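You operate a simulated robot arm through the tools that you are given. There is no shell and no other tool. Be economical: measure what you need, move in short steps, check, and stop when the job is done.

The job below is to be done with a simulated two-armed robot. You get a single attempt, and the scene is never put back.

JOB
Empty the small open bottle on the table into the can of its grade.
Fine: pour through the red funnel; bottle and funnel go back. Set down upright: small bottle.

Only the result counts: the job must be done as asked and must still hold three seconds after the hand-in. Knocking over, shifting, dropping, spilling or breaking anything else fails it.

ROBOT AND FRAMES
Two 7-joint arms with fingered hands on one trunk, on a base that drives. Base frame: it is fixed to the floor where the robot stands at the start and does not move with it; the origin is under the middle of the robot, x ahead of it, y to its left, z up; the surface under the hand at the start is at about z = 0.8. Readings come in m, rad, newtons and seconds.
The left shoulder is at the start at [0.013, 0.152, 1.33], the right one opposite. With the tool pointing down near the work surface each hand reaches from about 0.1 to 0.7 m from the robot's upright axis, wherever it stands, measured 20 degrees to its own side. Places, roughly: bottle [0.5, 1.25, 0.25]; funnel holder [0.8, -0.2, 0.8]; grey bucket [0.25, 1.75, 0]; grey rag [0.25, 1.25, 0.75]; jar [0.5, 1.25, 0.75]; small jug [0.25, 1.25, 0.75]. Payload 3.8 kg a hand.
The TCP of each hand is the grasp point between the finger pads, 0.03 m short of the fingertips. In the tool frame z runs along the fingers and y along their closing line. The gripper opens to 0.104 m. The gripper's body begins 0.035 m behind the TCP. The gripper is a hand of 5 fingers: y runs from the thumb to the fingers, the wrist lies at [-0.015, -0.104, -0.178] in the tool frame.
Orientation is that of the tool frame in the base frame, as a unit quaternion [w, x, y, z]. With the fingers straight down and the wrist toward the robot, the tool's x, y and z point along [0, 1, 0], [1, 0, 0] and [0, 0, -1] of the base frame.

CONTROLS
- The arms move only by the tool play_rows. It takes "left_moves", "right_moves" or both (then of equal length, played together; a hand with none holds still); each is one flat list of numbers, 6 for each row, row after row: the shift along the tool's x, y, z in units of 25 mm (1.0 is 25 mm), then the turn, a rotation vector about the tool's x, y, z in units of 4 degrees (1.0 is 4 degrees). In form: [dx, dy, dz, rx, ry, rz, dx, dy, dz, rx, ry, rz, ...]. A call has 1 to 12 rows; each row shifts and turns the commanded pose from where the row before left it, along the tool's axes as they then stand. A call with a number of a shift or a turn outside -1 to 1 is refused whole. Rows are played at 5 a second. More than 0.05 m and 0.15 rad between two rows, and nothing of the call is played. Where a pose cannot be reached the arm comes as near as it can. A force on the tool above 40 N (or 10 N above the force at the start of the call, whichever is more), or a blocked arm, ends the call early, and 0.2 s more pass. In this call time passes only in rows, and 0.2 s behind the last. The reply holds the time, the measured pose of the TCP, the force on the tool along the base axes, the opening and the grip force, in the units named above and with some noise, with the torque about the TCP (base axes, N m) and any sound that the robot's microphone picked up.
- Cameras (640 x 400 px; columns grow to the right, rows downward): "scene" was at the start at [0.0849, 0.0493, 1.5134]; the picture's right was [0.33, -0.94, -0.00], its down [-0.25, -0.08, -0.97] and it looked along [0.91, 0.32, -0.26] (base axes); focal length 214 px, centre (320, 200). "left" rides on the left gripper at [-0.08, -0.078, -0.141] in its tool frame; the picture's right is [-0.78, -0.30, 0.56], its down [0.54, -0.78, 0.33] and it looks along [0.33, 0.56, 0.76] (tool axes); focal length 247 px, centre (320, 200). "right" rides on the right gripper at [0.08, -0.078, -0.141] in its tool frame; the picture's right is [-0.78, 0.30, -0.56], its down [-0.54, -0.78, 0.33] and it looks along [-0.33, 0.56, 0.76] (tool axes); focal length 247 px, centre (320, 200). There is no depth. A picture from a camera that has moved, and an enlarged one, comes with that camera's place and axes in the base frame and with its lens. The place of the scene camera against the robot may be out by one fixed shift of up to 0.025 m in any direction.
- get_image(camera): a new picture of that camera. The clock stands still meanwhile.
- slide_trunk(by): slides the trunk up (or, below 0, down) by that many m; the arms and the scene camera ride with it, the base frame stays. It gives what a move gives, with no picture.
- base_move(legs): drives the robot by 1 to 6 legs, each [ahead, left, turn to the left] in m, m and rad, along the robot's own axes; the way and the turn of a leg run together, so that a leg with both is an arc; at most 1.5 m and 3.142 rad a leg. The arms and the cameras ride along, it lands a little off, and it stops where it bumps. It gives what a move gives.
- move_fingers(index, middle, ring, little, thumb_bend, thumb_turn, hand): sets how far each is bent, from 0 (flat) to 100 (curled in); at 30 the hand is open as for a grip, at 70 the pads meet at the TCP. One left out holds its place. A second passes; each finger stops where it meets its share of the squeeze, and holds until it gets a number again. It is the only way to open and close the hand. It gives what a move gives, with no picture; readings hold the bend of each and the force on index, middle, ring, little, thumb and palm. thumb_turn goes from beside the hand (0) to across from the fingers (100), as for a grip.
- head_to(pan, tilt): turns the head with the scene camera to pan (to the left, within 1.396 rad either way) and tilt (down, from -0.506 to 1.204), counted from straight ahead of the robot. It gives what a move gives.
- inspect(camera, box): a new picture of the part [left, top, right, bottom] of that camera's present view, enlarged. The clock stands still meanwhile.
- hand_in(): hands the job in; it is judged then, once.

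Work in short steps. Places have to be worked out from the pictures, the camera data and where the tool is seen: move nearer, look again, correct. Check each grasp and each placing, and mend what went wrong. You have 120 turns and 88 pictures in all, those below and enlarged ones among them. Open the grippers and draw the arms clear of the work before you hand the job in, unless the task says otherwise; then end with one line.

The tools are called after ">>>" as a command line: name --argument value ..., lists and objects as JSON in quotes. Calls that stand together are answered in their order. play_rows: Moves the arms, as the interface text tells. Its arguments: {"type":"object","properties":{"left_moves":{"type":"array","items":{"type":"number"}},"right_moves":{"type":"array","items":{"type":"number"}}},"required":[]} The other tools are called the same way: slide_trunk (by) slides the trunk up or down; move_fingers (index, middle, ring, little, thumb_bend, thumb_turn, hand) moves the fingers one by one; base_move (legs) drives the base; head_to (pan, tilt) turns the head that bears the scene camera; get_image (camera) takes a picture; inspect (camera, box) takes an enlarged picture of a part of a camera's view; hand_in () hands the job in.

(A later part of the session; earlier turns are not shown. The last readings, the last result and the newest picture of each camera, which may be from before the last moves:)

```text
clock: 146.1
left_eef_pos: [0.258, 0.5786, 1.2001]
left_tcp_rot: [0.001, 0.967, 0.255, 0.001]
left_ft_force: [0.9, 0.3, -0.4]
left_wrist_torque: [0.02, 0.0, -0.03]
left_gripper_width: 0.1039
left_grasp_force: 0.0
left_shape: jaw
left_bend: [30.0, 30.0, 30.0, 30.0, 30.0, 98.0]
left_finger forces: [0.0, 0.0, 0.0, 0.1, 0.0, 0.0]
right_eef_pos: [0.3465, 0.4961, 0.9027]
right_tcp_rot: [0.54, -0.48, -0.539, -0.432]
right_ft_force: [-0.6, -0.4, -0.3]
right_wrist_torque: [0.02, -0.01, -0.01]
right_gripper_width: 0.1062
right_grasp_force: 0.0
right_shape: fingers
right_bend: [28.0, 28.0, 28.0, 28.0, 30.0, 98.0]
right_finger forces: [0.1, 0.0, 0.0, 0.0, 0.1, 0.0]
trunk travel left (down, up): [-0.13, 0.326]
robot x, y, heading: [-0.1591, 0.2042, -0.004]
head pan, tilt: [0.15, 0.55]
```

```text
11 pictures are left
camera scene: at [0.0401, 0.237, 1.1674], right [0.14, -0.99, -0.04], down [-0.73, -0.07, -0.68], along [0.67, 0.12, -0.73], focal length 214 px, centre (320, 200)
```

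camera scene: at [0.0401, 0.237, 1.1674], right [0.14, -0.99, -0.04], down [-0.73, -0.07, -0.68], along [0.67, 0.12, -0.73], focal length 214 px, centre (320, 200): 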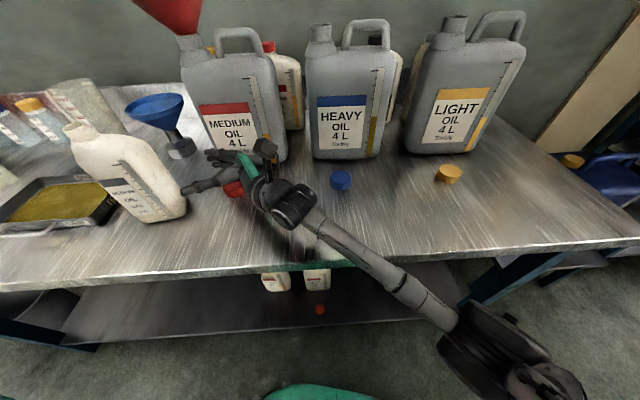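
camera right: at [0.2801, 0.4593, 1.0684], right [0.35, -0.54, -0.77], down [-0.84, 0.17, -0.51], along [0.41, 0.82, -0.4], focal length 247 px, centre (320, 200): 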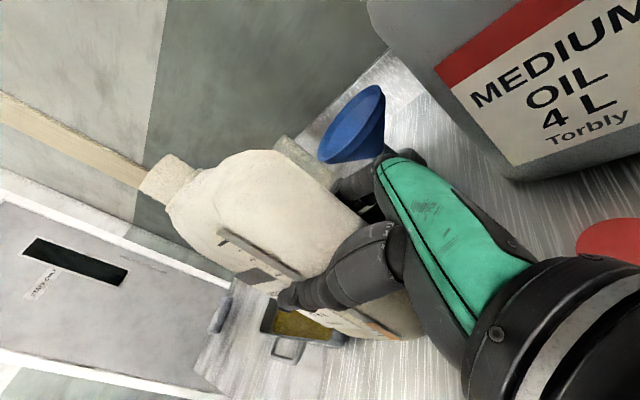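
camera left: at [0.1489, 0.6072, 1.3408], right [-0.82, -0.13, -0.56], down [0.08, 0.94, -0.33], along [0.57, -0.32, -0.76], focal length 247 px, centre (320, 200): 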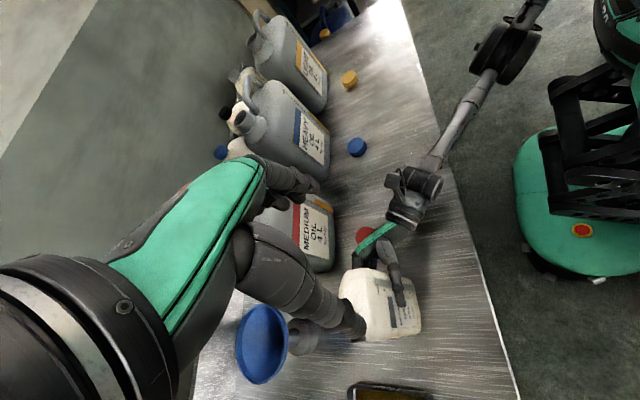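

The bottle stands upright in its place. Now the funnel: I retract the right hand, raise the trunk, and turn the hand back to the funnel-grasp orientation.

>>> play_rows --right_moves '[0, -0.6, -1, 0, 0, 0, 0, -0.6, -1, 0, 0, 0, 0, -0.6, -1, 0, 0, 0, 0, -0.6, -1, 0, 0, 0]'

>>> slide_trunk --by 0.32

>>> play_rows --right_moves '[0, 0, 0, -0.0665, -0.892, -0.4617, 0, 0, 0, -0.0665, -0.892, -0.4617, 0, 0, 0, -0.0665, -0.892, -0.4617, 0, 0, 0, -0.0665, -0.892, -0.4617, 0, 0, 0, -0.0665, -0.892, -0.4617, 0, 0, 0, -0.0665, -0.892, -0.4617, 0, 0, 0, -0.0665, -0.892, -0.4617, 0, 0, 0, -0.0665, -0.892, -0.4617, 0, 0, 0, -0.0665, -0.892, -0.4617, 0, 0, 0, -0.0665, -0.892, -0.4617, 0, 0, 0, -0.0665, -0.892, -0.4617, 0, 0, 0, -0.0665, -0.892, -0.4617]'

>>> play_rows --right_moves '[0, 0, 0, -0.0665, -0.892, -0.4617, 0, 0, 0, -0.0665, -0.892, -0.4617, 0, 0, 0, -0.0665, -0.892, -0.4617, 0, 0, 0, -0.0665, -0.892, -0.4617, 0, 0, 0, -0.0665, -0.892, -0.4617, 0, 0, 0, -0.0665, -0.892, -0.4617, 0, 0, 0, -0.0665, -0.892, -0.4617, 0, 0, 0, -0.0665, -0.892, -0.4617, 0, 0, 0, -0.0665, -0.892, -0.4617, 0, 0, 0, -0.0665, -0.892, -0.4617, 0, 0, 0, -0.0665, -0.892, -0.4617, 0, 0, 0, -0.0665, -0.892, -0.4617]'

>>> play_rows --right_moves '[0, 0, 0, -0.0665, -0.892, -0.4617, 0, 0, 0, -0.0665, -0.892, -0.4617, 0, 0, 0, -0.0665, -0.892, -0.4617, 0, 0, 0, -0.0665, -0.892, -0.4617, 0, 0, 0, -0.0665, -0.892, -0.4617]'

```text
clock: 147.1
left_eef_pos: [0.2583, 0.5786, 1.2008]
left_tcp_rot: [0.0, 0.967, 0.255, 0.001]
left_ft_force: [0.6, -0.4, 0.4]
left_wrist_torque: [-0.01, 0.0, 0.02]
left_gripper_width: 0.1037
left_grasp_force: 0.0
left_shape: jaw
left_bend: [30.0, 30.0, 30.0, 30.0, 30.0, 98.0]
left_finger forces: [0.1, 0.0, 0.1, 0.1, 0.1, 0.0]
right_eef_pos: [0.3026, 0.3873, 0.9086]
right_tcp_rot: [0.54, -0.481, -0.538, -0.433]
right_ft_force: [-1.2, 0.2, 0.3]
right_wrist_torque: [0.05, 0.01, 0.0]
right_gripper_width: 0.1061
right_grasp_force: 0.0
right_shape: fingers
right_bend: [28.0, 28.0, 28.0, 28.0, 30.0, 98.0]
right_finger forces: [0.0, 0.0, 0.0, 0.0, 0.0, 0.0]
trunk travel left (down, up): [-0.13, 0.326]
robot x, y, heading: [-0.1591, 0.2075, -0.007]
head pan, tilt: [0.15, 0.55]
```

```text
clock: 150.2
left_eef_pos: [0.2583, 0.5792, 1.5205]
left_tcp_rot: [0.001, 0.967, 0.255, 0.0]
left_ft_force: [0.6, -0.1, 0.3]
left_wrist_torque: [-0.01, 0.01, 0.05]
left_gripper_width: 0.1041
left_grasp_force: 0.1
left_shape: jaw
left_bend: [30.0, 30.0, 30.0, 30.0, 30.0, 98.0]
left_finger forces: [0.0, 0.1, 0.0, 0.0, 0.0, 0.1]
right_eef_pos: [0.3049, 0.3885, 1.2294]
right_tcp_rot: [0.539, -0.48, -0.539, -0.434]
right_ft_force: [-1.0, -0.5, -0.5]
right_wrist_torque: [0.02, -0.01, 0.01]
right_gripper_width: 0.106
right_grasp_force: 0.1
right_shape: fingers
right_bend: [28.0, 28.0, 28.0, 28.0, 30.0, 98.0]
right_finger forces: [0.1, 0.0, 0.1, 0.0, 0.0, 0.0]
trunk travel left (down, up): [-0.45, 0.006]
robot x, y, heading: [-0.1588, 0.2073, -0.006]
head pan, tilt: [0.15, 0.55]
```

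```text
clock: 152.8
left_eef_pos: [0.2573, 0.5797, 1.5197]
left_tcp_rot: [0.002, 0.967, 0.256, 0.001]
left_ft_force: [0.4, 0.1, -0.3]
left_wrist_torque: [-0.02, 0.0, -0.03]
left_gripper_width: 0.1037
left_grasp_force: 0.2
left_shape: jaw
left_bend: [30.0, 30.0, 30.0, 30.0, 30.0, 98.0]
left_finger forces: [0.1, 0.0, 0.0, 0.0, 0.0, 0.0]
right_eef_pos: [0.3036, 0.3878, 1.2285]
right_tcp_rot: [-0.202, 0.508, 0.766, 0.337]
right_ft_force: [0.0, 0.1, -0.2]
right_wrist_torque: [0.02, 0.0, 0.01]
right_gripper_width: 0.1061
right_grasp_force: 0.1
right_shape: fingers
right_bend: [28.0, 28.0, 28.0, 28.0, 30.0, 98.0]
right_finger forces: [0.0, 0.0, 0.0, 0.0, 0.0, 0.0]
trunk travel left (down, up): [-0.45, 0.006]
robot x, y, heading: [-0.1611, 0.207, -0.012]
head pan, tilt: [0.15, 0.55]
```

```text
clock: 155.4
left_eef_pos: [0.2575, 0.5798, 1.5212]
left_tcp_rot: [0.001, 0.967, 0.255, 0.001]
left_ft_force: [0.0, 0.7, -1.1]
left_wrist_torque: [-0.02, 0.0, -0.03]
left_gripper_width: 0.104
left_grasp_force: 0.1
left_shape: jaw
left_bend: [30.0, 30.0, 30.0, 30.0, 30.0, 98.0]
left_finger forces: [0.1, 0.0, 0.0, 0.0, 0.0, 0.0]
right_eef_pos: [0.3033, 0.3899, 1.2294]
right_tcp_rot: [0.172, 0.449, 0.858, 0.181]
right_ft_force: [1.0, 0.3, 0.0]
right_wrist_torque: [-0.01, 0.02, -0.03]
right_gripper_width: 0.1061
right_grasp_force: 0.1
right_shape: fingers
right_bend: [28.0, 28.0, 28.0, 28.0, 30.0, 98.0]
right_finger forces: [0.0, 0.0, 0.0, 0.0, 0.0, 0.0]
trunk travel left (down, up): [-0.45, 0.006]
robot x, y, heading: [-0.1534, 0.2056, -0.011]
head pan, tilt: [0.15, 0.55]
```

```text
clock: 156.7
left_eef_pos: [0.2595, 0.5803, 1.522]
left_tcp_rot: [0.002, 0.967, 0.256, 0.001]
left_ft_force: [0.4, -0.5, 0.3]
left_wrist_torque: [0.02, -0.01, 0.02]
left_gripper_width: 0.1037
left_grasp_force: 0.2
left_shape: jaw
left_bend: [30.0, 30.0, 30.0, 30.0, 30.0, 98.0]
left_finger forces: [0.0, 0.0, 0.0, 0.0, 0.1, 0.0]
right_eef_pos: [0.3054, 0.3879, 1.2281]
right_tcp_rot: [0.323, 0.398, 0.852, 0.105]
right_ft_force: [0.2, 0.3, 0.3]
right_wrist_torque: [0.01, -0.02, -0.01]
right_gripper_width: 0.1061
right_grasp_force: 0.1
right_shape: fingers
right_bend: [28.0, 28.0, 28.0, 28.0, 30.0, 98.0]
right_finger forces: [0.0, 0.0, 0.0, 0.0, 0.0, 0.0]
trunk travel left (down, up): [-0.45, 0.006]
robot x, y, heading: [-0.1624, 0.2086, -0.006]
head pan, tilt: [0.15, 0.55]
```

Orientation restored. I set the fingers as before (ring/little flat) and drive 0.15 m left, then move to the retreat pose in front of the funnel.

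>>> move_fingers --hand "right" --index 35 --middle 35 --ring 0 --little 0 --thumb_bend 35

>>> base_move --legs '[[0.0, 0.15, 0.0]]'

```text
clock: 157.7
left_eef_pos: [0.2576, 0.5786, 1.5207]
left_tcp_rot: [0.001, 0.967, 0.255, 0.001]
left_ft_force: [-0.8, -0.2, -0.2]
left_wrist_torque: [-0.01, 0.0, 0.01]
left_gripper_width: 0.1041
left_grasp_force: 0.0
left_shape: jaw
left_bend: [30.0, 30.0, 30.0, 30.0, 30.0, 98.0]
left_finger forces: [0.1, 0.1, 0.2, 0.0, 0.0, 0.0]
right_eef_pos: [0.3043, 0.3877, 1.2295]
right_tcp_rot: [0.321, 0.399, 0.853, 0.105]
right_ft_force: [0.1, 0.4, 1.2]
right_wrist_torque: [0.04, -0.01, 0.0]
right_gripper_width: 0.0914
right_grasp_force: 0.1
right_shape: fingers
right_bend: [35.0, 35.0, 0.0, 0.0, 35.0, 98.0]
right_finger forces: [0.1, 0.0, 0.0, 0.0, 0.0, 0.0]
trunk travel left (down, up): [-0.45, 0.006]
robot x, y, heading: [-0.1629, 0.2068, -0.012]
head pan, tilt: [0.15, 0.55]
```

```text
clock: 159.0
left_eef_pos: [0.2599, 0.7238, 1.5215]
left_tcp_rot: [0.0, 0.967, 0.255, 0.001]
left_ft_force: [-0.3, -0.9, 1.0]
left_wrist_torque: [0.0, -0.02, -0.03]
left_gripper_width: 0.1036
left_grasp_force: 0.1
left_shape: jaw
left_bend: [30.0, 30.0, 30.0, 30.0, 30.0, 98.0]
left_finger forces: [0.1, 0.0, 0.0, 0.0, 0.0, 0.1]
right_eef_pos: [0.3058, 0.5348, 1.2296]
right_tcp_rot: [0.321, 0.4, 0.852, 0.107]
right_ft_force: [0.1, 0.2, -0.9]
right_wrist_torque: [-0.01, 0.02, -0.02]
right_gripper_width: 0.0913
right_grasp_force: 0.0
right_shape: fingers
right_bend: [35.0, 35.0, 0.0, 0.0, 35.0, 98.0]
right_finger forces: [0.0, 0.0, 0.0, 0.0, 0.1, 0.0]
trunk travel left (down, up): [-0.45, 0.006]
robot x, y, heading: [-0.1596, 0.358, -0.013]
head pan, tilt: [0.15, 0.55]
```

Move to the point 10 cm back along the tool axis from the old grasp pose, and look with the right camera.

>>> play_rows --right_moves '[-0.457, 0.895, 0.616, 0, 0, 0, -0.457, 0.895, 0.616, 0, 0, 0, -0.457, 0.895, 0.616, 0, 0, 0]'

>>> get_image --camera "right"

```text
clock: 159.8
left_eef_pos: [0.2608, 0.7301, 1.5206]
left_tcp_rot: [0.0, 0.967, 0.255, 0.0]
left_ft_force: [0.3, -0.5, -0.3]
left_wrist_torque: [-0.03, 0.02, 0.02]
left_gripper_width: 0.1039
left_grasp_force: 0.0
left_shape: jaw
left_bend: [30.0, 30.0, 30.0, 30.0, 30.0, 98.0]
left_finger forces: [0.0, 0.1, 0.0, 0.0, 0.0, 0.0]
right_eef_pos: [0.3949, 0.553, 1.2358]
right_tcp_rot: [0.321, 0.399, 0.852, 0.106]
right_ft_force: [0.7, -0.1, 0.3]
right_wrist_torque: [0.03, -0.01, 0.02]
right_gripper_width: 0.0913
right_grasp_force: 0.0
right_shape: fingers
right_bend: [35.0, 35.0, 0.0, 0.0, 35.0, 98.0]
right_finger forces: [0.0, 0.0, 0.1, 0.0, 0.1, 0.0]
trunk travel left (down, up): [-0.45, 0.006]
robot x, y, heading: [-0.1589, 0.3595, -0.014]
head pan, tilt: [0.15, 0.55]
```

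```text
10 pictures are left
camera right: at [0.2202, 0.5721, 1.2758], right [0.2, -0.34, 0.92], down [-0.01, -0.94, -0.35], along [0.98, 0.06, -0.19], focal length 247 px, centre (320, 200)
```

right: 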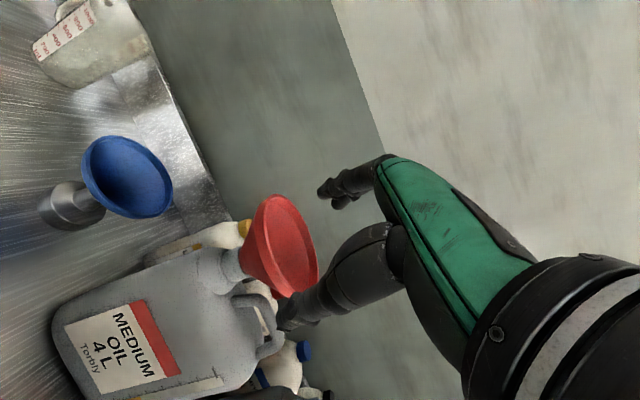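

Rim centre is where expected, (0.521, 0.548). I advance to the old grasp pose and close index, middle and thumb lightly.

>>> play_rows --right_moves '[-0.027, -0.022, 0.963, 0, 0, 0, -0.027, -0.022, 0.963, 0, 0, 0, -0.027, -0.022, 0.963, 0, 0, 0, -0.027, -0.022, 0.963, 0, 0, 0]'

>>> move_fingers --hand "right" --index 68 --middle 68 --thumb_bend 70

>>> inspect --camera "right" --box '[190, 120, 430, 330]'

```text
clock: 160.8
left_eef_pos: [0.2593, 0.7281, 1.5195]
left_tcp_rot: [0.001, 0.967, 0.255, 0.001]
left_ft_force: [0.2, -0.3, -0.6]
left_wrist_torque: [0.0, -0.01, 0.01]
left_gripper_width: 0.104
left_grasp_force: 0.1
left_shape: jaw
left_bend: [30.0, 30.0, 30.0, 30.0, 30.0, 98.0]
left_finger forces: [0.0, 0.1, 0.0, 0.0, 0.1, 0.1]
right_eef_pos: [0.4585, 0.5424, 1.1635]
right_tcp_rot: [0.322, 0.399, 0.852, 0.106]
right_ft_force: [-0.3, -0.5, 1.0]
right_wrist_torque: [-0.04, 0.01, -0.01]
right_gripper_width: 0.0912
right_grasp_force: 0.1
right_shape: fingers
right_bend: [35.0, 35.0, 0.0, 0.0, 35.0, 98.0]
right_finger forces: [0.1, 0.0, 0.0, 0.1, 0.0, 0.0]
trunk travel left (down, up): [-0.45, 0.006]
robot x, y, heading: [-0.1582, 0.3565, -0.01]
head pan, tilt: [0.15, 0.55]
```

```text
clock: 161.8
left_eef_pos: [0.2592, 0.7283, 1.5215]
left_tcp_rot: [0.001, 0.967, 0.255, 0.001]
left_ft_force: [0.6, -0.1, -0.3]
left_wrist_torque: [0.0, 0.03, 0.03]
left_gripper_width: 0.1038
left_grasp_force: 0.1
left_shape: jaw
left_bend: [30.0, 30.0, 30.0, 30.0, 30.0, 98.0]
left_finger forces: [0.0, 0.0, 0.0, 0.0, 0.0, 0.0]
right_eef_pos: [0.4568, 0.5424, 1.1649]
right_tcp_rot: [0.322, 0.399, 0.852, 0.107]
right_ft_force: [-0.5, -0.3, -0.5]
right_wrist_torque: [-0.02, 0.07, -0.06]
right_gripper_width: 0.0096
right_grasp_force: 1.4
right_shape: fingers
right_bend: [67.0, 68.0, 0.0, 0.0, 67.0, 100.0]
right_finger forces: [1.6, 0.0, 0.0, 0.1, 2.0, 0.0]
trunk travel left (down, up): [-0.45, 0.006]
robot x, y, heading: [-0.1575, 0.3593, -0.011]
head pan, tilt: [0.15, 0.55]
```

```text
1.90 times, centred on (310, 225) of right
camera zoom: at [0.282, 0.5604, 1.2033], right [0.2, -0.34, 0.92], down [-0.01, -0.94, -0.35], along [0.98, 0.06, -0.19], focal length 470 px, centre (339, 152)
```

zoom: 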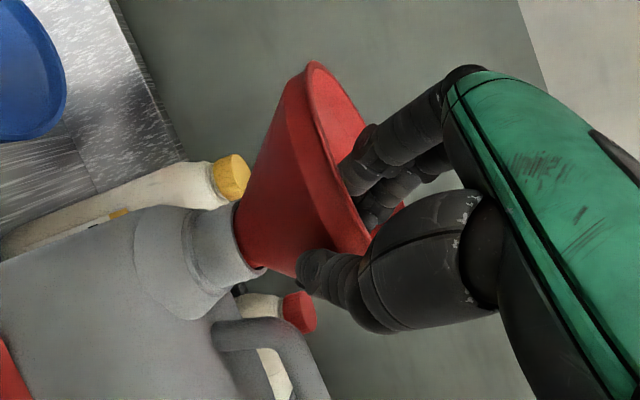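

Light contact on both sides. To avoid side load on the can, I squeeze only gently first.

>>> move_fingers --hand "right" --index 71 --middle 73 --thumb_bend 73

```text
clock: 162.8
left_eef_pos: [0.2592, 0.7294, 1.5215]
left_tcp_rot: [0.001, 0.967, 0.254, 0.002]
left_ft_force: [-0.2, 0.0, 1.0]
left_wrist_torque: [0.0, -0.02, 0.01]
left_gripper_width: 0.1037
left_grasp_force: 0.0
left_shape: jaw
left_bend: [30.0, 30.0, 30.0, 30.0, 30.0, 98.0]
left_finger forces: [0.0, 0.0, 0.0, 0.0, 0.0, 0.1]
right_eef_pos: [0.4568, 0.5427, 1.1651]
right_tcp_rot: [0.322, 0.4, 0.852, 0.106]
right_ft_force: [-0.5, -0.7, 1.4]
right_wrist_torque: [0.04, 0.04, -0.06]
right_gripper_width: 0.0041
right_grasp_force: 3.8
right_shape: fingers
right_bend: [67.0, 73.0, 0.0, 0.0, 69.0, 100.0]
right_finger forces: [3.5, 0.3, 0.0, 0.0, 3.8, 0.0]
trunk travel left (down, up): [-0.45, 0.006]
robot x, y, heading: [-0.1575, 0.3592, -0.01]
head pan, tilt: [0.15, 0.55]
```

Balanced at ~4 N with negligible net force. I lift 1.2 cm carefully.

>>> play_rows --right_moves '[-0.115, 0.109, -0.193, 0, 0, 0, -0.115, 0.109, -0.193, 0, 0, 0]'

```text
clock: 163.4
left_eef_pos: [0.2595, 0.7296, 1.5219]
left_tcp_rot: [0.0, 0.967, 0.256, 0.001]
left_ft_force: [-0.1, -0.7, 0.3]
left_wrist_torque: [0.04, -0.01, 0.0]
left_gripper_width: 0.1038
left_grasp_force: 0.1
left_shape: jaw
left_bend: [30.0, 30.0, 30.0, 30.0, 30.0, 98.0]
left_finger forces: [0.0, 0.0, 0.1, 0.0, 0.1, 0.0]
right_eef_pos: [0.4544, 0.5414, 1.1784]
right_tcp_rot: [0.321, 0.399, 0.852, 0.106]
right_ft_force: [-0.2, 0.0, 0.0]
right_wrist_torque: [0.02, 0.01, -0.01]
right_gripper_width: 0.0026
right_grasp_force: 2.6
right_shape: fingers
right_bend: [71.0, 73.0, 0.0, 0.0, 70.0, 100.0]
right_finger forces: [1.5, 1.7, 0.1, 0.1, 3.2, 0.0]
trunk travel left (down, up): [-0.45, 0.006]
robot x, y, heading: [-0.1563, 0.3567, -0.003]
head pan, tilt: [0.15, 0.55]
```

Still balanced. Lift 2.5 cm more so the spout clears, then look.

>>> play_rows --right_moves '[-0.15, 0.145, -0.257, 0, 0, 0, -0.15, 0.145, -0.257, 0, 0, 0, -0.15, 0.145, -0.257, 0, 0, 0]'

>>> inspect --camera "right" --box '[190, 120, 430, 330]'

```text
clock: 164.2
left_eef_pos: [0.2594, 0.7292, 1.5212]
left_tcp_rot: [0.001, 0.967, 0.254, 0.001]
left_ft_force: [0.0, -0.2, -0.1]
left_wrist_torque: [-0.03, 0.02, 0.04]
left_gripper_width: 0.1038
left_grasp_force: 0.0
left_shape: jaw
left_bend: [30.0, 30.0, 30.0, 30.0, 30.0, 98.0]
left_finger forces: [0.1, 0.0, 0.1, 0.0, 0.0, 0.1]
right_eef_pos: [0.455, 0.5419, 1.2035]
right_tcp_rot: [0.321, 0.4, 0.852, 0.106]
right_ft_force: [-0.4, 0.6, -0.5]
right_wrist_torque: [0.0, 0.02, -0.01]
right_gripper_width: 0.0019
right_grasp_force: 3.1
right_shape: fingers
right_bend: [71.0, 73.0, 0.0, 0.0, 70.0, 100.0]
right_finger forces: [1.3, 2.0, 0.0, 0.0, 3.5, 0.0]
trunk travel left (down, up): [-0.45, 0.006]
robot x, y, heading: [-0.1604, 0.3578, -0.011]
head pan, tilt: [0.15, 0.55]
```

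```text
1.90 times, centred on (310, 225) of right
camera zoom: at [0.2788, 0.5603, 1.2418], right [0.2, -0.34, 0.92], down [-0.01, -0.94, -0.35], along [0.98, 0.06, -0.19], focal length 470 px, centre (339, 152)
```

zoom: 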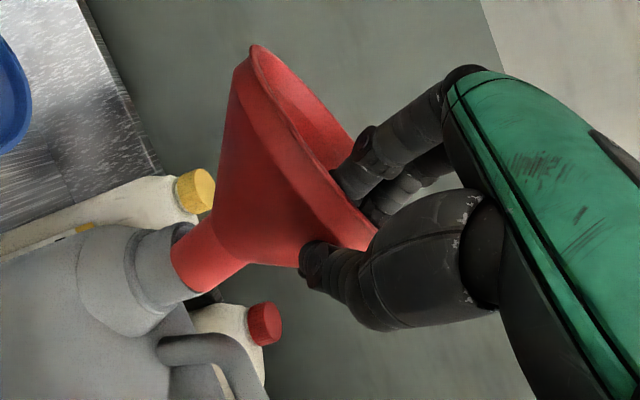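

Spout nearly out, held evenly. I lift another 5 cm and firm the grip moderately.

>>> play_rows --right_moves '[-0.31, 0.29, -0.515, 0, 0, 0, -0.31, 0.29, -0.515, 0, 0, 0, -0.31, 0.29, -0.515, 0, 0, 0]'

>>> move_fingers --hand "right" --index 75 --middle 76 --thumb_bend 76

>>> inspect --camera "right" --box '[190, 120, 430, 330]'

```text
clock: 165.0
left_eef_pos: [0.2597, 0.7283, 1.5211]
left_tcp_rot: [0.001, 0.967, 0.255, 0.002]
left_ft_force: [0.5, 0.2, 0.6]
left_wrist_torque: [-0.03, 0.01, 0.01]
left_gripper_width: 0.1038
left_grasp_force: 0.1
left_shape: jaw
left_bend: [30.0, 30.0, 30.0, 30.0, 30.0, 98.0]
left_finger forces: [0.0, 0.0, 0.0, 0.1, 0.1, 0.0]
right_eef_pos: [0.454, 0.541, 1.254]
right_tcp_rot: [0.322, 0.399, 0.852, 0.106]
right_ft_force: [-1.0, 0.5, 0.4]
right_wrist_torque: [0.01, 0.03, 0.0]
right_gripper_width: 0.0013
right_grasp_force: 4.2
right_shape: fingers
right_bend: [71.0, 73.0, 0.0, 0.0, 70.0, 100.0]
right_finger forces: [1.3, 2.4, 0.1, 0.0, 3.8, 0.0]
trunk travel left (down, up): [-0.45, 0.006]
robot x, y, heading: [-0.156, 0.3542, -0.011]
head pan, tilt: [0.15, 0.55]
```

```text
clock: 166.0
left_eef_pos: [0.2595, 0.7286, 1.5205]
left_tcp_rot: [0.001, 0.967, 0.255, 0.0]
left_ft_force: [-1.3, -0.4, -0.6]
left_wrist_torque: [0.02, 0.01, -0.01]
left_gripper_width: 0.1038
left_grasp_force: 0.1
left_shape: jaw
left_bend: [30.0, 30.0, 30.0, 30.0, 30.0, 98.0]
left_finger forces: [0.0, 0.0, 0.0, 0.1, 0.1, 0.0]
right_eef_pos: [0.4544, 0.5412, 1.2533]
right_tcp_rot: [0.321, 0.399, 0.852, 0.106]
right_ft_force: [-0.3, -1.1, 0.4]
right_wrist_torque: [0.02, 0.02, 0.01]
right_gripper_width: 0.0
right_grasp_force: 9.3
right_shape: fingers
right_bend: [74.0, 75.0, 0.0, 0.0, 70.0, 100.0]
right_finger forces: [5.3, 4.1, 0.0, 0.1, 9.3, 0.1]
trunk travel left (down, up): [-0.45, 0.006]
robot x, y, heading: [-0.1579, 0.354, -0.009]
head pan, tilt: [0.15, 0.55]
```

```text
1.90 times, centred on (310, 225) of right
camera zoom: at [0.2793, 0.5598, 1.292], right [0.2, -0.34, 0.92], down [-0.01, -0.94, -0.35], along [0.98, 0.06, -0.19], focal length 470 px, centre (339, 152)
```

zoom: 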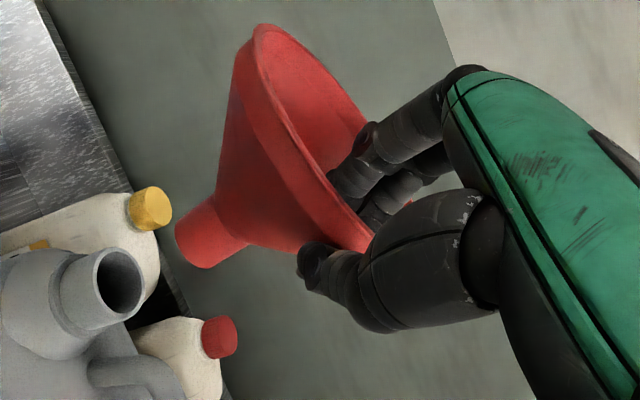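

Funnel held at 9 N, tilted ~20° toward the robot/left. I rotate the hand to re-level it and raise it 7 cm before driving.

>>> play_rows --right_moves '[-0.46, 0.435, -0.77, 0, 0, 0, -0.46, 0.435, -0.77, 0, 0, 0, -0.46, 0.435, -0.77, 0, 0, 0, 0, 0, 0, 0.262, 0.877, 0.337, 0, 0, 0, 0.262, 0.877, 0.337, 0, 0, 0, 0.262, 0.877, 0.337, 0, 0, 0, 0.262, 0.877, 0.337, 0, 0, 0, 0.262, 0.877, 0.337]'

>>> base_move --legs '[[0.0, -0.56, 0.0], [0.195, 0.0, 0.0]]'

```text
clock: 167.8
left_eef_pos: [0.2597, 0.728, 1.5203]
left_tcp_rot: [0.001, 0.967, 0.255, 0.0]
left_ft_force: [-0.5, -0.6, 0.1]
left_wrist_torque: [0.01, 0.02, 0.04]
left_gripper_width: 0.1037
left_grasp_force: 0.0
left_shape: jaw
left_bend: [30.0, 30.0, 30.0, 30.0, 30.0, 98.0]
left_finger forces: [0.0, 0.1, 0.0, 0.0, 0.0, 0.1]
right_eef_pos: [0.4541, 0.5417, 1.3272]
right_tcp_rot: [0.161, 0.441, 0.871, 0.145]
right_ft_force: [0.1, -0.1, -0.2]
right_wrist_torque: [0.0, 0.01, 0.03]
right_gripper_width: 0.0
right_grasp_force: 9.6
right_shape: fingers
right_bend: [74.0, 75.0, 0.0, 0.0, 70.0, 100.0]
right_finger forces: [5.3, 4.1, 0.0, 0.0, 9.4, 0.0]
trunk travel left (down, up): [-0.45, 0.006]
robot x, y, heading: [-0.1563, 0.3595, -0.005]
head pan, tilt: [0.15, 0.55]
```

```text
clock: 172.2
left_eef_pos: [0.4422, 0.1795, 1.5224]
left_tcp_rot: [0.003, 0.966, 0.26, 0.004]
left_ft_force: [-0.6, -0.8, 1.1]
left_wrist_torque: [-0.01, -0.04, 0.0]
left_gripper_width: 0.1042
left_grasp_force: 0.0
left_shape: jaw
left_bend: [30.0, 30.0, 30.0, 30.0, 30.0, 98.0]
left_finger forces: [0.0, 0.0, 0.0, 0.1, 0.0, 0.1]
right_eef_pos: [0.6399, -0.0045, 1.3291]
right_tcp_rot: [0.164, 0.437, 0.872, 0.146]
right_ft_force: [0.3, 0.5, 0.0]
right_wrist_torque: [0.01, 0.04, 0.0]
right_gripper_width: 0.0
right_grasp_force: 9.5
right_shape: fingers
right_bend: [74.0, 75.0, 0.0, 0.0, 70.0, 100.0]
right_finger forces: [5.2, 4.2, 0.0, 0.0, 9.4, 0.0]
trunk travel left (down, up): [-0.45, 0.006]
robot x, y, heading: [0.0336, -0.1973, 0.002]
head pan, tilt: [0.15, 0.55]
```

I move the funnel out over the holder area at the right and lower the trunk 16 cm.

>>> play_rows --right_moves '[-0.91, -0.12, 0.255, 0, 0, 0, -0.91, -0.12, 0.255, 0, 0, 0, -0.91, -0.12, 0.255, 0, 0, 0, -0.91, -0.12, 0.255, 0, 0, 0, -0.91, -0.12, 0.255, 0, 0, 0, -0.91, -0.12, 0.255, 0, 0, 0, -0.91, -0.12, 0.255, 0, 0, 0, -0.91, -0.12, 0.255, 0, 0, 0, -0.91, -0.12, 0.255, 0, 0, 0]'

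>>> slide_trunk --by -0.2

>>> get_image --camera "right"

```text
clock: 174.2
left_eef_pos: [0.4472, 0.1794, 1.5213]
left_tcp_rot: [0.001, 0.965, 0.261, 0.001]
left_ft_force: [-0.3, 0.4, 0.1]
left_wrist_torque: [-0.02, -0.01, 0.0]
left_gripper_width: 0.1035
left_grasp_force: 0.0
left_shape: jaw
left_bend: [30.0, 30.0, 30.0, 30.0, 30.0, 98.0]
left_finger forces: [0.1, 0.0, 0.0, 0.0, 0.0, 0.1]
right_eef_pos: [0.7458, -0.1529, 1.3019]
right_tcp_rot: [0.162, 0.436, 0.873, 0.147]
right_ft_force: [0.6, 0.3, -0.7]
right_wrist_torque: [-0.02, 0.01, -0.01]
right_gripper_width: 0.0
right_grasp_force: 9.2
right_shape: fingers
right_bend: [74.0, 75.0, 0.0, 0.0, 70.0, 100.0]
right_finger forces: [5.2, 4.2, 0.0, 0.0, 9.4, 0.1]
right hand out of reach, approached as far as the arm can: row 8, 9
trunk travel left (down, up): [-0.45, 0.006]
robot x, y, heading: [0.0354, -0.1977, 0.003]
head pan, tilt: [0.15, 0.55]
```

```text
clock: 176.4
left_eef_pos: [0.4471, 0.1802, 1.3198]
left_tcp_rot: [0.001, 0.966, 0.26, 0.001]
left_ft_force: [-0.7, -0.6, 0.7]
left_wrist_torque: [0.0, 0.01, 0.0]
left_gripper_width: 0.1041
left_grasp_force: 0.0
left_shape: jaw
left_bend: [30.0, 30.0, 30.0, 30.0, 30.0, 98.0]
left_finger forces: [0.1, 0.1, 0.0, 0.0, 0.0, 0.0]
right_eef_pos: [0.7461, -0.1516, 1.1029]
right_tcp_rot: [0.162, 0.436, 0.873, 0.146]
right_ft_force: [0.5, -0.4, 0.0]
right_wrist_torque: [0.0, 0.05, 0.01]
right_gripper_width: 0.0001
right_grasp_force: 9.2
right_shape: fingers
right_bend: [74.0, 75.0, 0.0, 0.0, 70.0, 100.0]
right_finger forces: [5.2, 4.2, 0.0, 0.1, 9.5, 0.0]
trunk travel left (down, up): [-0.25, 0.206]
robot x, y, heading: [0.0313, -0.198, 0.007]
head pan, tilt: [0.15, 0.55]
```

```text
6 pictures are left
camera right: at [0.5868, -0.1476, 1.1886], right [0.42, -0.52, 0.74], down [-0.12, -0.84, -0.53], along [0.9, 0.14, -0.42], focal length 247 px, centre (320, 200)
```

right: 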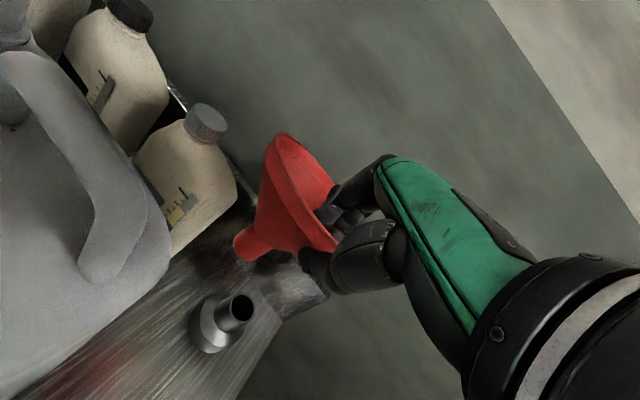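

Funnel is near vertical; tip about (0.79, -0.111, 0.985), holder opening about (0.844, -0.164, 0.866). I move to ~5 cm above the holder.

>>> play_rows --right_moves '[-0.6, -0.23, 0.78, 0, 0, 0, -0.6, -0.23, 0.78, 0, 0, 0, -0.6, -0.23, 0.78, 0, 0, 0, -0.6, -0.23, 0.78, 0, 0, 0]'

>>> inspect --camera "right" --box '[180, 130, 380, 330]'

```text
clock: 177.4
left_eef_pos: [0.4477, 0.1796, 1.3198]
left_tcp_rot: [0.0, 0.965, 0.261, 0.001]
left_ft_force: [-0.4, -0.1, 0.0]
left_wrist_torque: [0.01, -0.02, 0.03]
left_gripper_width: 0.1037
left_grasp_force: 0.0
left_shape: jaw
left_bend: [30.0, 30.0, 30.0, 30.0, 30.0, 98.0]
left_finger forces: [0.0, 0.0, 0.0, 0.1, 0.1, 0.0]
right_eef_pos: [0.7842, -0.1916, 1.0487]
right_tcp_rot: [0.161, 0.437, 0.872, 0.147]
right_ft_force: [0.5, 0.0, 0.3]
right_wrist_torque: [0.04, 0.04, 0.0]
right_gripper_width: 0.0
right_grasp_force: 9.2
right_shape: fingers
right_bend: [74.0, 75.0, 0.0, 0.0, 70.0, 100.0]
right_finger forces: [5.0, 4.4, 0.0, 0.0, 9.4, 0.1]
right hand out of reach, approached as far as the arm can: row 4
trunk travel left (down, up): [-0.25, 0.206]
robot x, y, heading: [0.0327, -0.1939, 0.001]
head pan, tilt: [0.15, 0.55]
```

```text
2.00 times, centred on (280, 230) of right
camera zoom: at [0.6256, -0.188, 1.1346], right [0.42, -0.52, 0.74], down [-0.12, -0.84, -0.53], along [0.9, 0.14, -0.42], focal length 494 px, centre (400, 140)
```

zoom: 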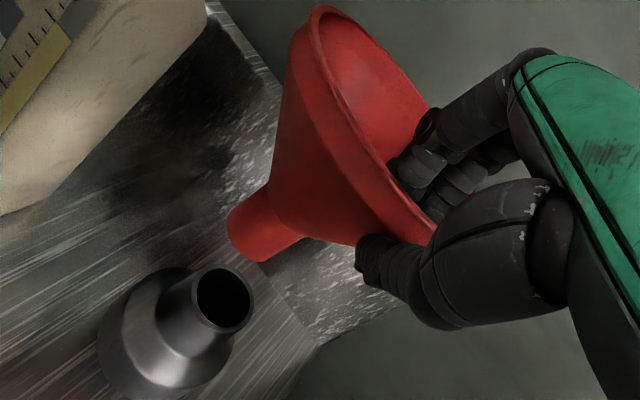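

The tip needs roughly (+0.018, -0.02) more and the arm is at its limit, so I shift while raising 3 cm, then lower the trunk 7 cm, and check with the scene camera.

>>> play_rows --right_moves '[-0.62, 0.265, -0.44, 0, 0, 0, -0.62, 0.265, -0.44, 0, 0, 0]'

>>> slide_trunk --by -0.065

>>> inspect --camera "scene" --box '[280, 60, 460, 220]'

```text
clock: 178.0
left_eef_pos: [0.4486, 0.1794, 1.3207]
left_tcp_rot: [0.001, 0.965, 0.261, 0.002]
left_ft_force: [-0.9, 0.7, -0.6]
left_wrist_torque: [0.02, -0.02, 0.0]
left_gripper_width: 0.1039
left_grasp_force: 0.0
left_shape: jaw
left_bend: [30.0, 30.0, 30.0, 30.0, 30.0, 98.0]
left_finger forces: [0.1, 0.0, 0.1, 0.0, 0.0, 0.1]
right_eef_pos: [0.7846, -0.1918, 1.0489]
right_tcp_rot: [0.162, 0.436, 0.873, 0.147]
right_ft_force: [0.4, 0.3, -0.3]
right_wrist_torque: [0.0, 0.02, 0.04]
right_gripper_width: 0.0
right_grasp_force: 9.2
right_shape: fingers
right_bend: [74.0, 75.0, 0.0, 0.0, 70.0, 100.0]
right_finger forces: [5.1, 4.2, 0.0, 0.0, 9.4, 0.0]
right hand out of reach, approached as far as the arm can: row 1, 2
trunk travel left (down, up): [-0.25, 0.206]
robot x, y, heading: [0.0352, -0.1943, 0.001]
head pan, tilt: [0.15, 0.55]
```

```text
clock: 179.0
left_eef_pos: [0.4471, 0.1802, 1.2559]
left_tcp_rot: [0.001, 0.966, 0.26, 0.002]
left_ft_force: [0.7, 0.0, 0.0]
left_wrist_torque: [0.0, 0.0, -0.01]
left_gripper_width: 0.1039
left_grasp_force: 0.0
left_shape: jaw
left_bend: [30.0, 30.0, 30.0, 30.0, 30.0, 98.0]
left_finger forces: [0.0, 0.0, 0.0, 0.1, 0.0, 0.0]
right_eef_pos: [0.7849, -0.1923, 0.9837]
right_tcp_rot: [0.162, 0.436, 0.873, 0.147]
right_ft_force: [-0.7, 0.6, -0.2]
right_wrist_torque: [0.02, 0.03, 0.01]
right_gripper_width: 0.0
right_grasp_force: 9.7
right_shape: fingers
right_bend: [74.0, 75.0, 0.0, 0.0, 70.0, 100.0]
right_finger forces: [5.2, 4.1, 0.0, 0.1, 9.4, 0.0]
trunk travel left (down, up): [-0.185, 0.271]
robot x, y, heading: [0.0348, -0.1955, -0.0]
head pan, tilt: [0.15, 0.55]
```

```text
2.50 times, centred on (370, 140) of scene
camera zoom: at [0.1991, -0.1645, 1.2415], right [0.15, -0.99, -0.03], down [-0.67, -0.08, -0.74], along [0.73, 0.13, -0.67], focal length 536 px, centre (195, 350)
```

zoom: 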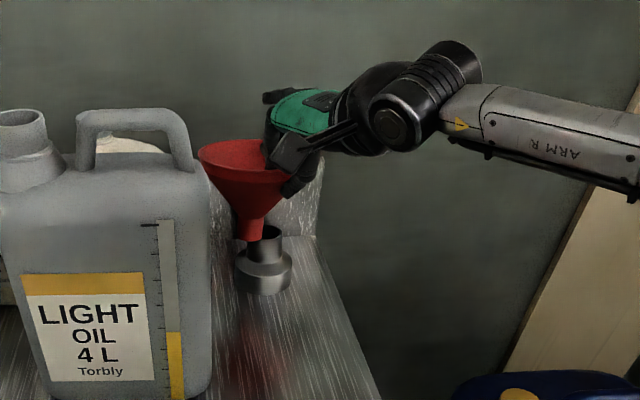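

The sideways move was refused, so the spout is just in front of the holder, not touching. I raise it 5 cm, drive 2 cm ahead, shift -y, and check again.

>>> play_rows --right_moves '[-0.16, 0.4, -0.9, 0, 0, 0, -0.16, 0.4, -0.9, 0, 0, 0]'

>>> base_move --legs '[[0.018, 0.0, 0.0]]'

>>> play_rows --right_moves '[-0.3, -0.2, -0.03, 0, 0, 0, -0.25, -0.19, -0.03, 0, 0, 0]'

```text
clock: 179.6
left_eef_pos: [0.4477, 0.1806, 1.2555]
left_tcp_rot: [0.001, 0.966, 0.26, 0.002]
left_ft_force: [0.5, -0.4, 0.3]
left_wrist_torque: [0.0, 0.01, 0.02]
left_gripper_width: 0.1036
left_grasp_force: 0.1
left_shape: jaw
left_bend: [30.0, 30.0, 30.0, 30.0, 30.0, 98.0]
left_finger forces: [0.0, 0.0, 0.0, 0.1, 0.0, 0.1]
right_eef_pos: [0.787, -0.1915, 1.0328]
right_tcp_rot: [0.162, 0.436, 0.873, 0.146]
right_ft_force: [-0.5, 0.3, -0.3]
right_wrist_torque: [-0.03, 0.04, 0.0]
right_gripper_width: 0.0
right_grasp_force: 9.1
right_shape: fingers
right_bend: [74.0, 75.0, 0.0, 0.0, 70.0, 100.0]
right_finger forces: [5.2, 4.2, 0.0, 0.0, 9.5, 0.1]
trunk travel left (down, up): [-0.185, 0.271]
robot x, y, heading: [0.0316, -0.1993, 0.005]
head pan, tilt: [0.15, 0.55]
```

```text
clock: 180.4
left_eef_pos: [0.4608, 0.1787, 1.2569]
left_tcp_rot: [0.002, 0.965, 0.261, 0.002]
left_ft_force: [-0.2, 0.2, 0.3]
left_wrist_torque: [0.0, -0.04, 0.01]
left_gripper_width: 0.104
left_grasp_force: 0.0
left_shape: jaw
left_bend: [30.0, 30.0, 30.0, 30.0, 30.0, 98.0]
left_finger forces: [0.0, 0.1, 0.0, 0.1, 0.0, 0.0]
right_eef_pos: [0.8022, -0.1912, 1.0356]
right_tcp_rot: [0.162, 0.435, 0.873, 0.146]
right_ft_force: [0.9, 0.1, 0.3]
right_wrist_torque: [-0.03, -0.02, 0.01]
right_gripper_width: 0.0
right_grasp_force: 9.8
right_shape: fingers
right_bend: [74.0, 75.0, 0.0, 0.0, 70.0, 100.0]
right_finger forces: [5.2, 4.3, 0.0, 0.0, 9.5, 0.0]
trunk travel left (down, up): [-0.185, 0.271]
robot x, y, heading: [0.0489, -0.1957, 0.003]
head pan, tilt: [0.15, 0.55]
```

```text
clock: 181.0
left_eef_pos: [0.464, 0.1782, 1.2568]
left_tcp_rot: [0.001, 0.965, 0.261, 0.001]
left_ft_force: [0.3, 0.6, -0.7]
left_wrist_torque: [-0.01, -0.01, -0.01]
left_gripper_width: 0.1038
left_grasp_force: 0.0
left_shape: jaw
left_bend: [30.0, 30.0, 30.0, 30.0, 30.0, 98.0]
left_finger forces: [0.0, 0.0, 0.0, 0.0, 0.1, 0.0]
right_eef_pos: [0.8039, -0.2076, 1.0344]
right_tcp_rot: [0.162, 0.436, 0.873, 0.147]
right_ft_force: [1.3, 0.0, -0.1]
right_wrist_torque: [0.0, 0.04, 0.01]
right_gripper_width: 0.0
right_grasp_force: 10.1
right_shape: fingers
right_bend: [74.0, 75.0, 0.0, 0.0, 70.0, 100.0]
right_finger forces: [5.1, 4.2, 0.0, 0.0, 9.5, 0.1]
trunk travel left (down, up): [-0.185, 0.271]
robot x, y, heading: [0.0507, -0.1942, 0.006]
head pan, tilt: [0.15, 0.55]
```

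Check with the right camera.

>>> inspect --camera "right" --box '[180, 130, 380, 330]'

```text
2.00 times, centred on (280, 230) of right
camera zoom: at [0.6448, -0.2052, 1.1202], right [0.42, -0.52, 0.74], down [-0.11, -0.84, -0.53], along [0.9, 0.14, -0.42], focal length 494 px, centre (400, 140)
```

zoom: 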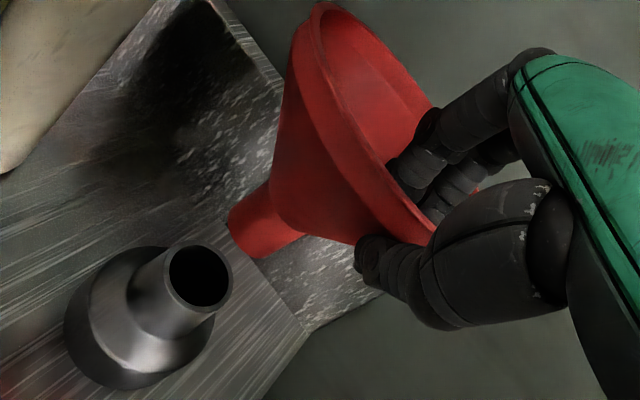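

Triangulated holder opening is (0.8565, -0.17, 0.858); tip about (0.838..0.85, -0.168, 0.925). I shift +12 mm in x and descend 5.5 cm so the remaining gap is small.

>>> play_rows --right_moves '[-0.27, 0.34, 0.2, 0, 0, 0, 0.15, -0.43, 0.99, 0, 0, 0, 0.145, -0.43, 0.97, 0, 0, 0]'

>>> inspect --camera "right" --box '[180, 150, 340, 310]'

```text
clock: 181.8
left_eef_pos: [0.4655, 0.1789, 1.256]
left_tcp_rot: [0.0, 0.966, 0.26, 0.001]
left_ft_force: [0.1, 0.1, -0.4]
left_wrist_torque: [0.01, -0.01, 0.01]
left_gripper_width: 0.1037
left_grasp_force: 0.1
left_shape: jaw
left_bend: [30.0, 30.0, 30.0, 30.0, 30.0, 98.0]
left_finger forces: [0.0, 0.0, 0.0, 0.1, 0.0, 0.0]
right_eef_pos: [0.8127, -0.2085, 0.98]
right_tcp_rot: [0.162, 0.437, 0.873, 0.147]
right_ft_force: [0.6, 1.4, -0.2]
right_wrist_torque: [-0.03, 0.0, -0.01]
right_gripper_width: 0.0002
right_grasp_force: 9.8
right_shape: fingers
right_bend: [74.0, 75.0, 0.0, 0.0, 70.0, 100.0]
right_finger forces: [5.2, 4.5, 0.0, 0.0, 9.5, 0.1]
right hand out of reach, approached as far as the arm can: row 1
trunk travel left (down, up): [-0.185, 0.271]
robot x, y, heading: [0.0514, -0.1982, 0.004]
head pan, tilt: [0.15, 0.55]
```

```text
2.50 times, centred on (260, 230) of right
camera zoom: at [0.6538, -0.2051, 1.0641], right [0.42, -0.52, 0.74], down [-0.12, -0.84, -0.53], along [0.9, 0.14, -0.42], focal length 617 px, centre (470, 125)
```

zoom: 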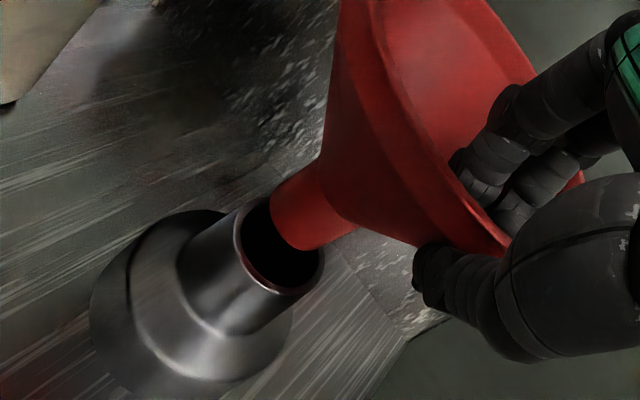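

The spout tip is right over the opening, ~5 mm too far +y. I correct and descend in small steps watching force.

>>> play_rows --right_moves '[-0.25, -0.04, 0.02, 0, 0, 0, 0.038, -0.096, 0.217, 0, 0, 0, 0.038, -0.096, 0.217, 0, 0, 0, 0.038, -0.096, 0.217, 0, 0, 0]'

```text
clock: 182.8
left_eef_pos: [0.463, 0.179, 1.2569]
left_tcp_rot: [0.002, 0.966, 0.26, 0.002]
left_ft_force: [-0.2, -0.1, 0.9]
left_wrist_torque: [0.0, -0.03, -0.01]
left_gripper_width: 0.1036
left_grasp_force: 0.1
left_shape: jaw
left_bend: [30.0, 30.0, 30.0, 30.0, 30.0, 98.0]
left_finger forces: [0.0, 0.1, 0.1, 0.1, 0.0, 0.0]
right_eef_pos: [0.8134, -0.2156, 0.9616]
right_tcp_rot: [0.164, 0.437, 0.872, 0.148]
right_ft_force: [-0.8, -0.6, 4.7]
right_wrist_torque: [0.23, -0.18, 0.03]
right_gripper_width: 0.0002
right_grasp_force: 15.2
right_shape: fingers
right_bend: [74.0, 75.0, 0.0, 0.0, 69.0, 100.0]
right_finger forces: [12.8, 3.6, 0.1, 0.1, 12.8, 0.1]
trunk travel left (down, up): [-0.185, 0.271]
robot x, y, heading: [0.052, -0.1956, 0.003]
head pan, tilt: [0.15, 0.55]
```

Contact of 4.7 N, and the torque places it on the +y side of the spout, so it sits on the lip there. I lift 4 mm, shift -4 mm in y, and go down again.

>>> play_rows --right_moves '[-0.025, 0.064, -0.144, 0, 0, 0, -0.107, -0.12, -0.03, 0, 0, 0, 0.025, -0.064, 0.144, 0, 0, 0, 0.038, -0.096, 0.217, 0, 0, 0]'

```text
clock: 183.8
left_eef_pos: [0.4629, 0.1788, 1.2559]
left_tcp_rot: [0.001, 0.965, 0.261, 0.002]
left_ft_force: [-0.5, -0.6, -0.5]
left_wrist_torque: [0.02, -0.01, -0.03]
left_gripper_width: 0.1036
left_grasp_force: 0.0
left_shape: jaw
left_bend: [30.0, 30.0, 30.0, 30.0, 30.0, 98.0]
left_finger forces: [0.0, 0.1, 0.0, 0.0, 0.0, 0.0]
right_eef_pos: [0.8115, -0.2185, 0.955]
right_tcp_rot: [0.162, 0.436, 0.873, 0.147]
right_ft_force: [-2.2, -2.3, 7.3]
right_wrist_torque: [0.23, -0.16, 0.01]
right_gripper_width: 0.0029
right_grasp_force: 16.2
right_shape: fingers
right_bend: [74.0, 76.0, 0.0, 0.0, 68.0, 100.0]
right_finger forces: [14.3, 4.5, 0.0, 0.1, 14.3, 0.0]
trunk travel left (down, up): [-0.185, 0.271]
robot x, y, heading: [0.0531, -0.1991, 0.004]
head pan, tilt: [0.15, 0.55]
```

I need a look at what it's touching.

>>> inspect --camera "right" --box '[180, 150, 340, 310]'

```text
2.50 times, centred on (260, 230) of right
camera zoom: at [0.6524, -0.2154, 1.0416], right [0.42, -0.52, 0.74], down [-0.12, -0.84, -0.53], along [0.9, 0.14, -0.41], focal length 617 px, centre (470, 125)
```

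zoom: 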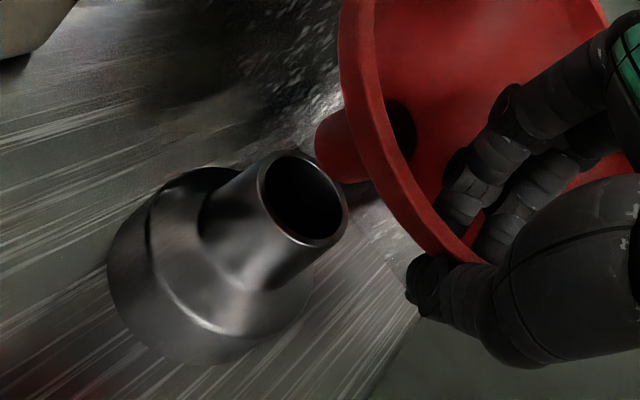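

The spout sat beyond the far lip: re-triangulating over all views puts the holder at (0.84, -0.171, 0.876), so I was too far forward, and the funnel tipped in the grip. I lift 5 cm and rotate the hand to level the funnel again.

>>> play_rows --right_moves '[-0.16, 0.4, -0.9, 0, 0, 0, -0.16, 0.4, -0.9, 0, 0, 0, 0, 0, 0, 0.96, -0.13, -0.226, 0, 0, 0, 0.96, -0.13, -0.226, 0, 0, 0, 0.96, -0.13, -0.226, 0, 0, 0, 0.96, -0.13, -0.226, 0, 0, 0, 0.96, -0.13, -0.226, 0, 0, 0, 0.96, -0.13, -0.226, 0, 0, 0, 0.96, -0.13, -0.226]'

```text
clock: 185.8
left_eef_pos: [0.4647, 0.1795, 1.2555]
left_tcp_rot: [0.002, 0.966, 0.26, 0.001]
left_ft_force: [0.0, -0.2, 0.6]
left_wrist_torque: [-0.02, -0.04, -0.04]
left_gripper_width: 0.1037
left_grasp_force: 0.0
left_shape: jaw
left_bend: [30.0, 30.0, 30.0, 30.0, 30.0, 98.0]
left_finger forces: [0.0, 0.0, 0.0, 0.0, 0.0, 0.0]
right_eef_pos: [0.8132, -0.2204, 1.0034]
right_tcp_rot: [0.161, 0.436, 0.873, 0.146]
right_ft_force: [0.2, -0.4, -1.1]
right_wrist_torque: [-0.04, 0.03, -0.01]
right_gripper_width: 0.0
right_grasp_force: 7.8
right_shape: fingers
right_bend: [74.0, 75.0, 0.0, 0.0, 71.0, 100.0]
right_finger forces: [4.0, 3.8, 0.0, 0.0, 8.0, 0.1]
right hand out of reach, approached as far as the arm can: row 3, 4, 5, 6, 7, 8, 9
trunk travel left (down, up): [-0.185, 0.271]
robot x, y, heading: [0.0491, -0.197, -0.001]
head pan, tilt: [0.15, 0.55]
```

The rotation was out of reach there. I move back to just above the holder (TCP ~ (0.80, -0.215, 1.0)) and spend my last picture to see the funnel's actual attitude.

>>> play_rows --right_moves '[0.475, -0.3, -0.08, 0, 0, 0, 0, 0, 0, 0, 0, 0]'

>>> inspect --camera "right" --box '[180, 120, 370, 310]'

```text
clock: 186.4
left_eef_pos: [0.4656, 0.1785, 1.2566]
left_tcp_rot: [0.001, 0.965, 0.261, 0.002]
left_ft_force: [-0.8, -0.3, 0.7]
left_wrist_torque: [0.03, 0.0, -0.02]
left_gripper_width: 0.1038
left_grasp_force: 0.0
left_shape: jaw
left_bend: [30.0, 30.0, 30.0, 30.0, 30.0, 98.0]
left_finger forces: [0.0, 0.0, 0.0, 0.0, 0.0, 0.0]
right_eef_pos: [0.7995, -0.2151, 1.0026]
right_tcp_rot: [0.162, 0.437, 0.873, 0.146]
right_ft_force: [-0.7, -0.1, -0.5]
right_wrist_torque: [0.0, 0.01, 0.04]
right_gripper_width: 0.0002
right_grasp_force: 8.6
right_shape: fingers
right_bend: [74.0, 75.0, 0.0, 0.0, 71.0, 100.0]
right_finger forces: [4.0, 3.7, 0.0, 0.0, 8.0, 0.1]
trunk travel left (down, up): [-0.185, 0.271]
robot x, y, heading: [0.0519, -0.1929, 0.005]
head pan, tilt: [0.15, 0.55]
```

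```text
2.11 times, centred on (275, 215) of right
camera zoom: at [0.6412, -0.2114, 1.0882], right [0.42, -0.52, 0.74], down [-0.12, -0.84, -0.53], along [0.9, 0.14, -0.42], focal length 520 px, centre (415, 168)
```

zoom: 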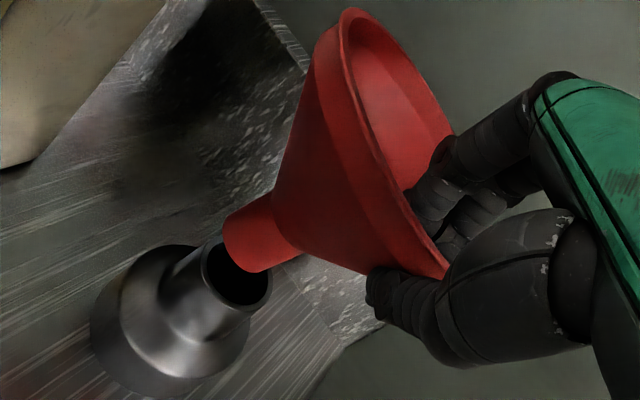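

The funnel has sprung back to nearly vertical: tip ≈ (0.834, -0.162, 0.899), holder ≈ (0.840, -0.172, 0.876). I shift (+5, -10) mm and go down 2 cm.

>>> play_rows --right_moves '[-0.25, -0.09, 0.04, 0, 0, 0, -0.03, -0.16, 0.36, 0, 0, 0, -0.03, -0.16, 0.36, 0, 0, 0]'

```text
clock: 187.2
left_eef_pos: [0.4659, 0.1794, 1.256]
left_tcp_rot: [0.001, 0.965, 0.261, 0.0]
left_ft_force: [0.3, -0.2, -0.3]
left_wrist_torque: [0.0, -0.01, -0.01]
left_gripper_width: 0.1036
left_grasp_force: 0.0
left_shape: jaw
left_bend: [30.0, 30.0, 30.0, 30.0, 30.0, 98.0]
left_finger forces: [0.0, 0.1, 0.0, 0.0, 0.0, 0.1]
right_eef_pos: [0.8049, -0.2242, 0.9827]
right_tcp_rot: [0.163, 0.437, 0.872, 0.147]
right_ft_force: [0.2, 0.6, -1.1]
right_wrist_torque: [-0.04, 0.06, 0.0]
right_gripper_width: 0.0
right_grasp_force: 8.0
right_shape: fingers
right_bend: [74.0, 75.0, 0.0, 0.0, 71.0, 100.0]
right_finger forces: [3.9, 3.8, 0.0, 0.0, 8.0, 0.0]
trunk travel left (down, up): [-0.185, 0.271]
robot x, y, heading: [0.0541, -0.1998, 0.001]
head pan, tilt: [0.15, 0.55]
```

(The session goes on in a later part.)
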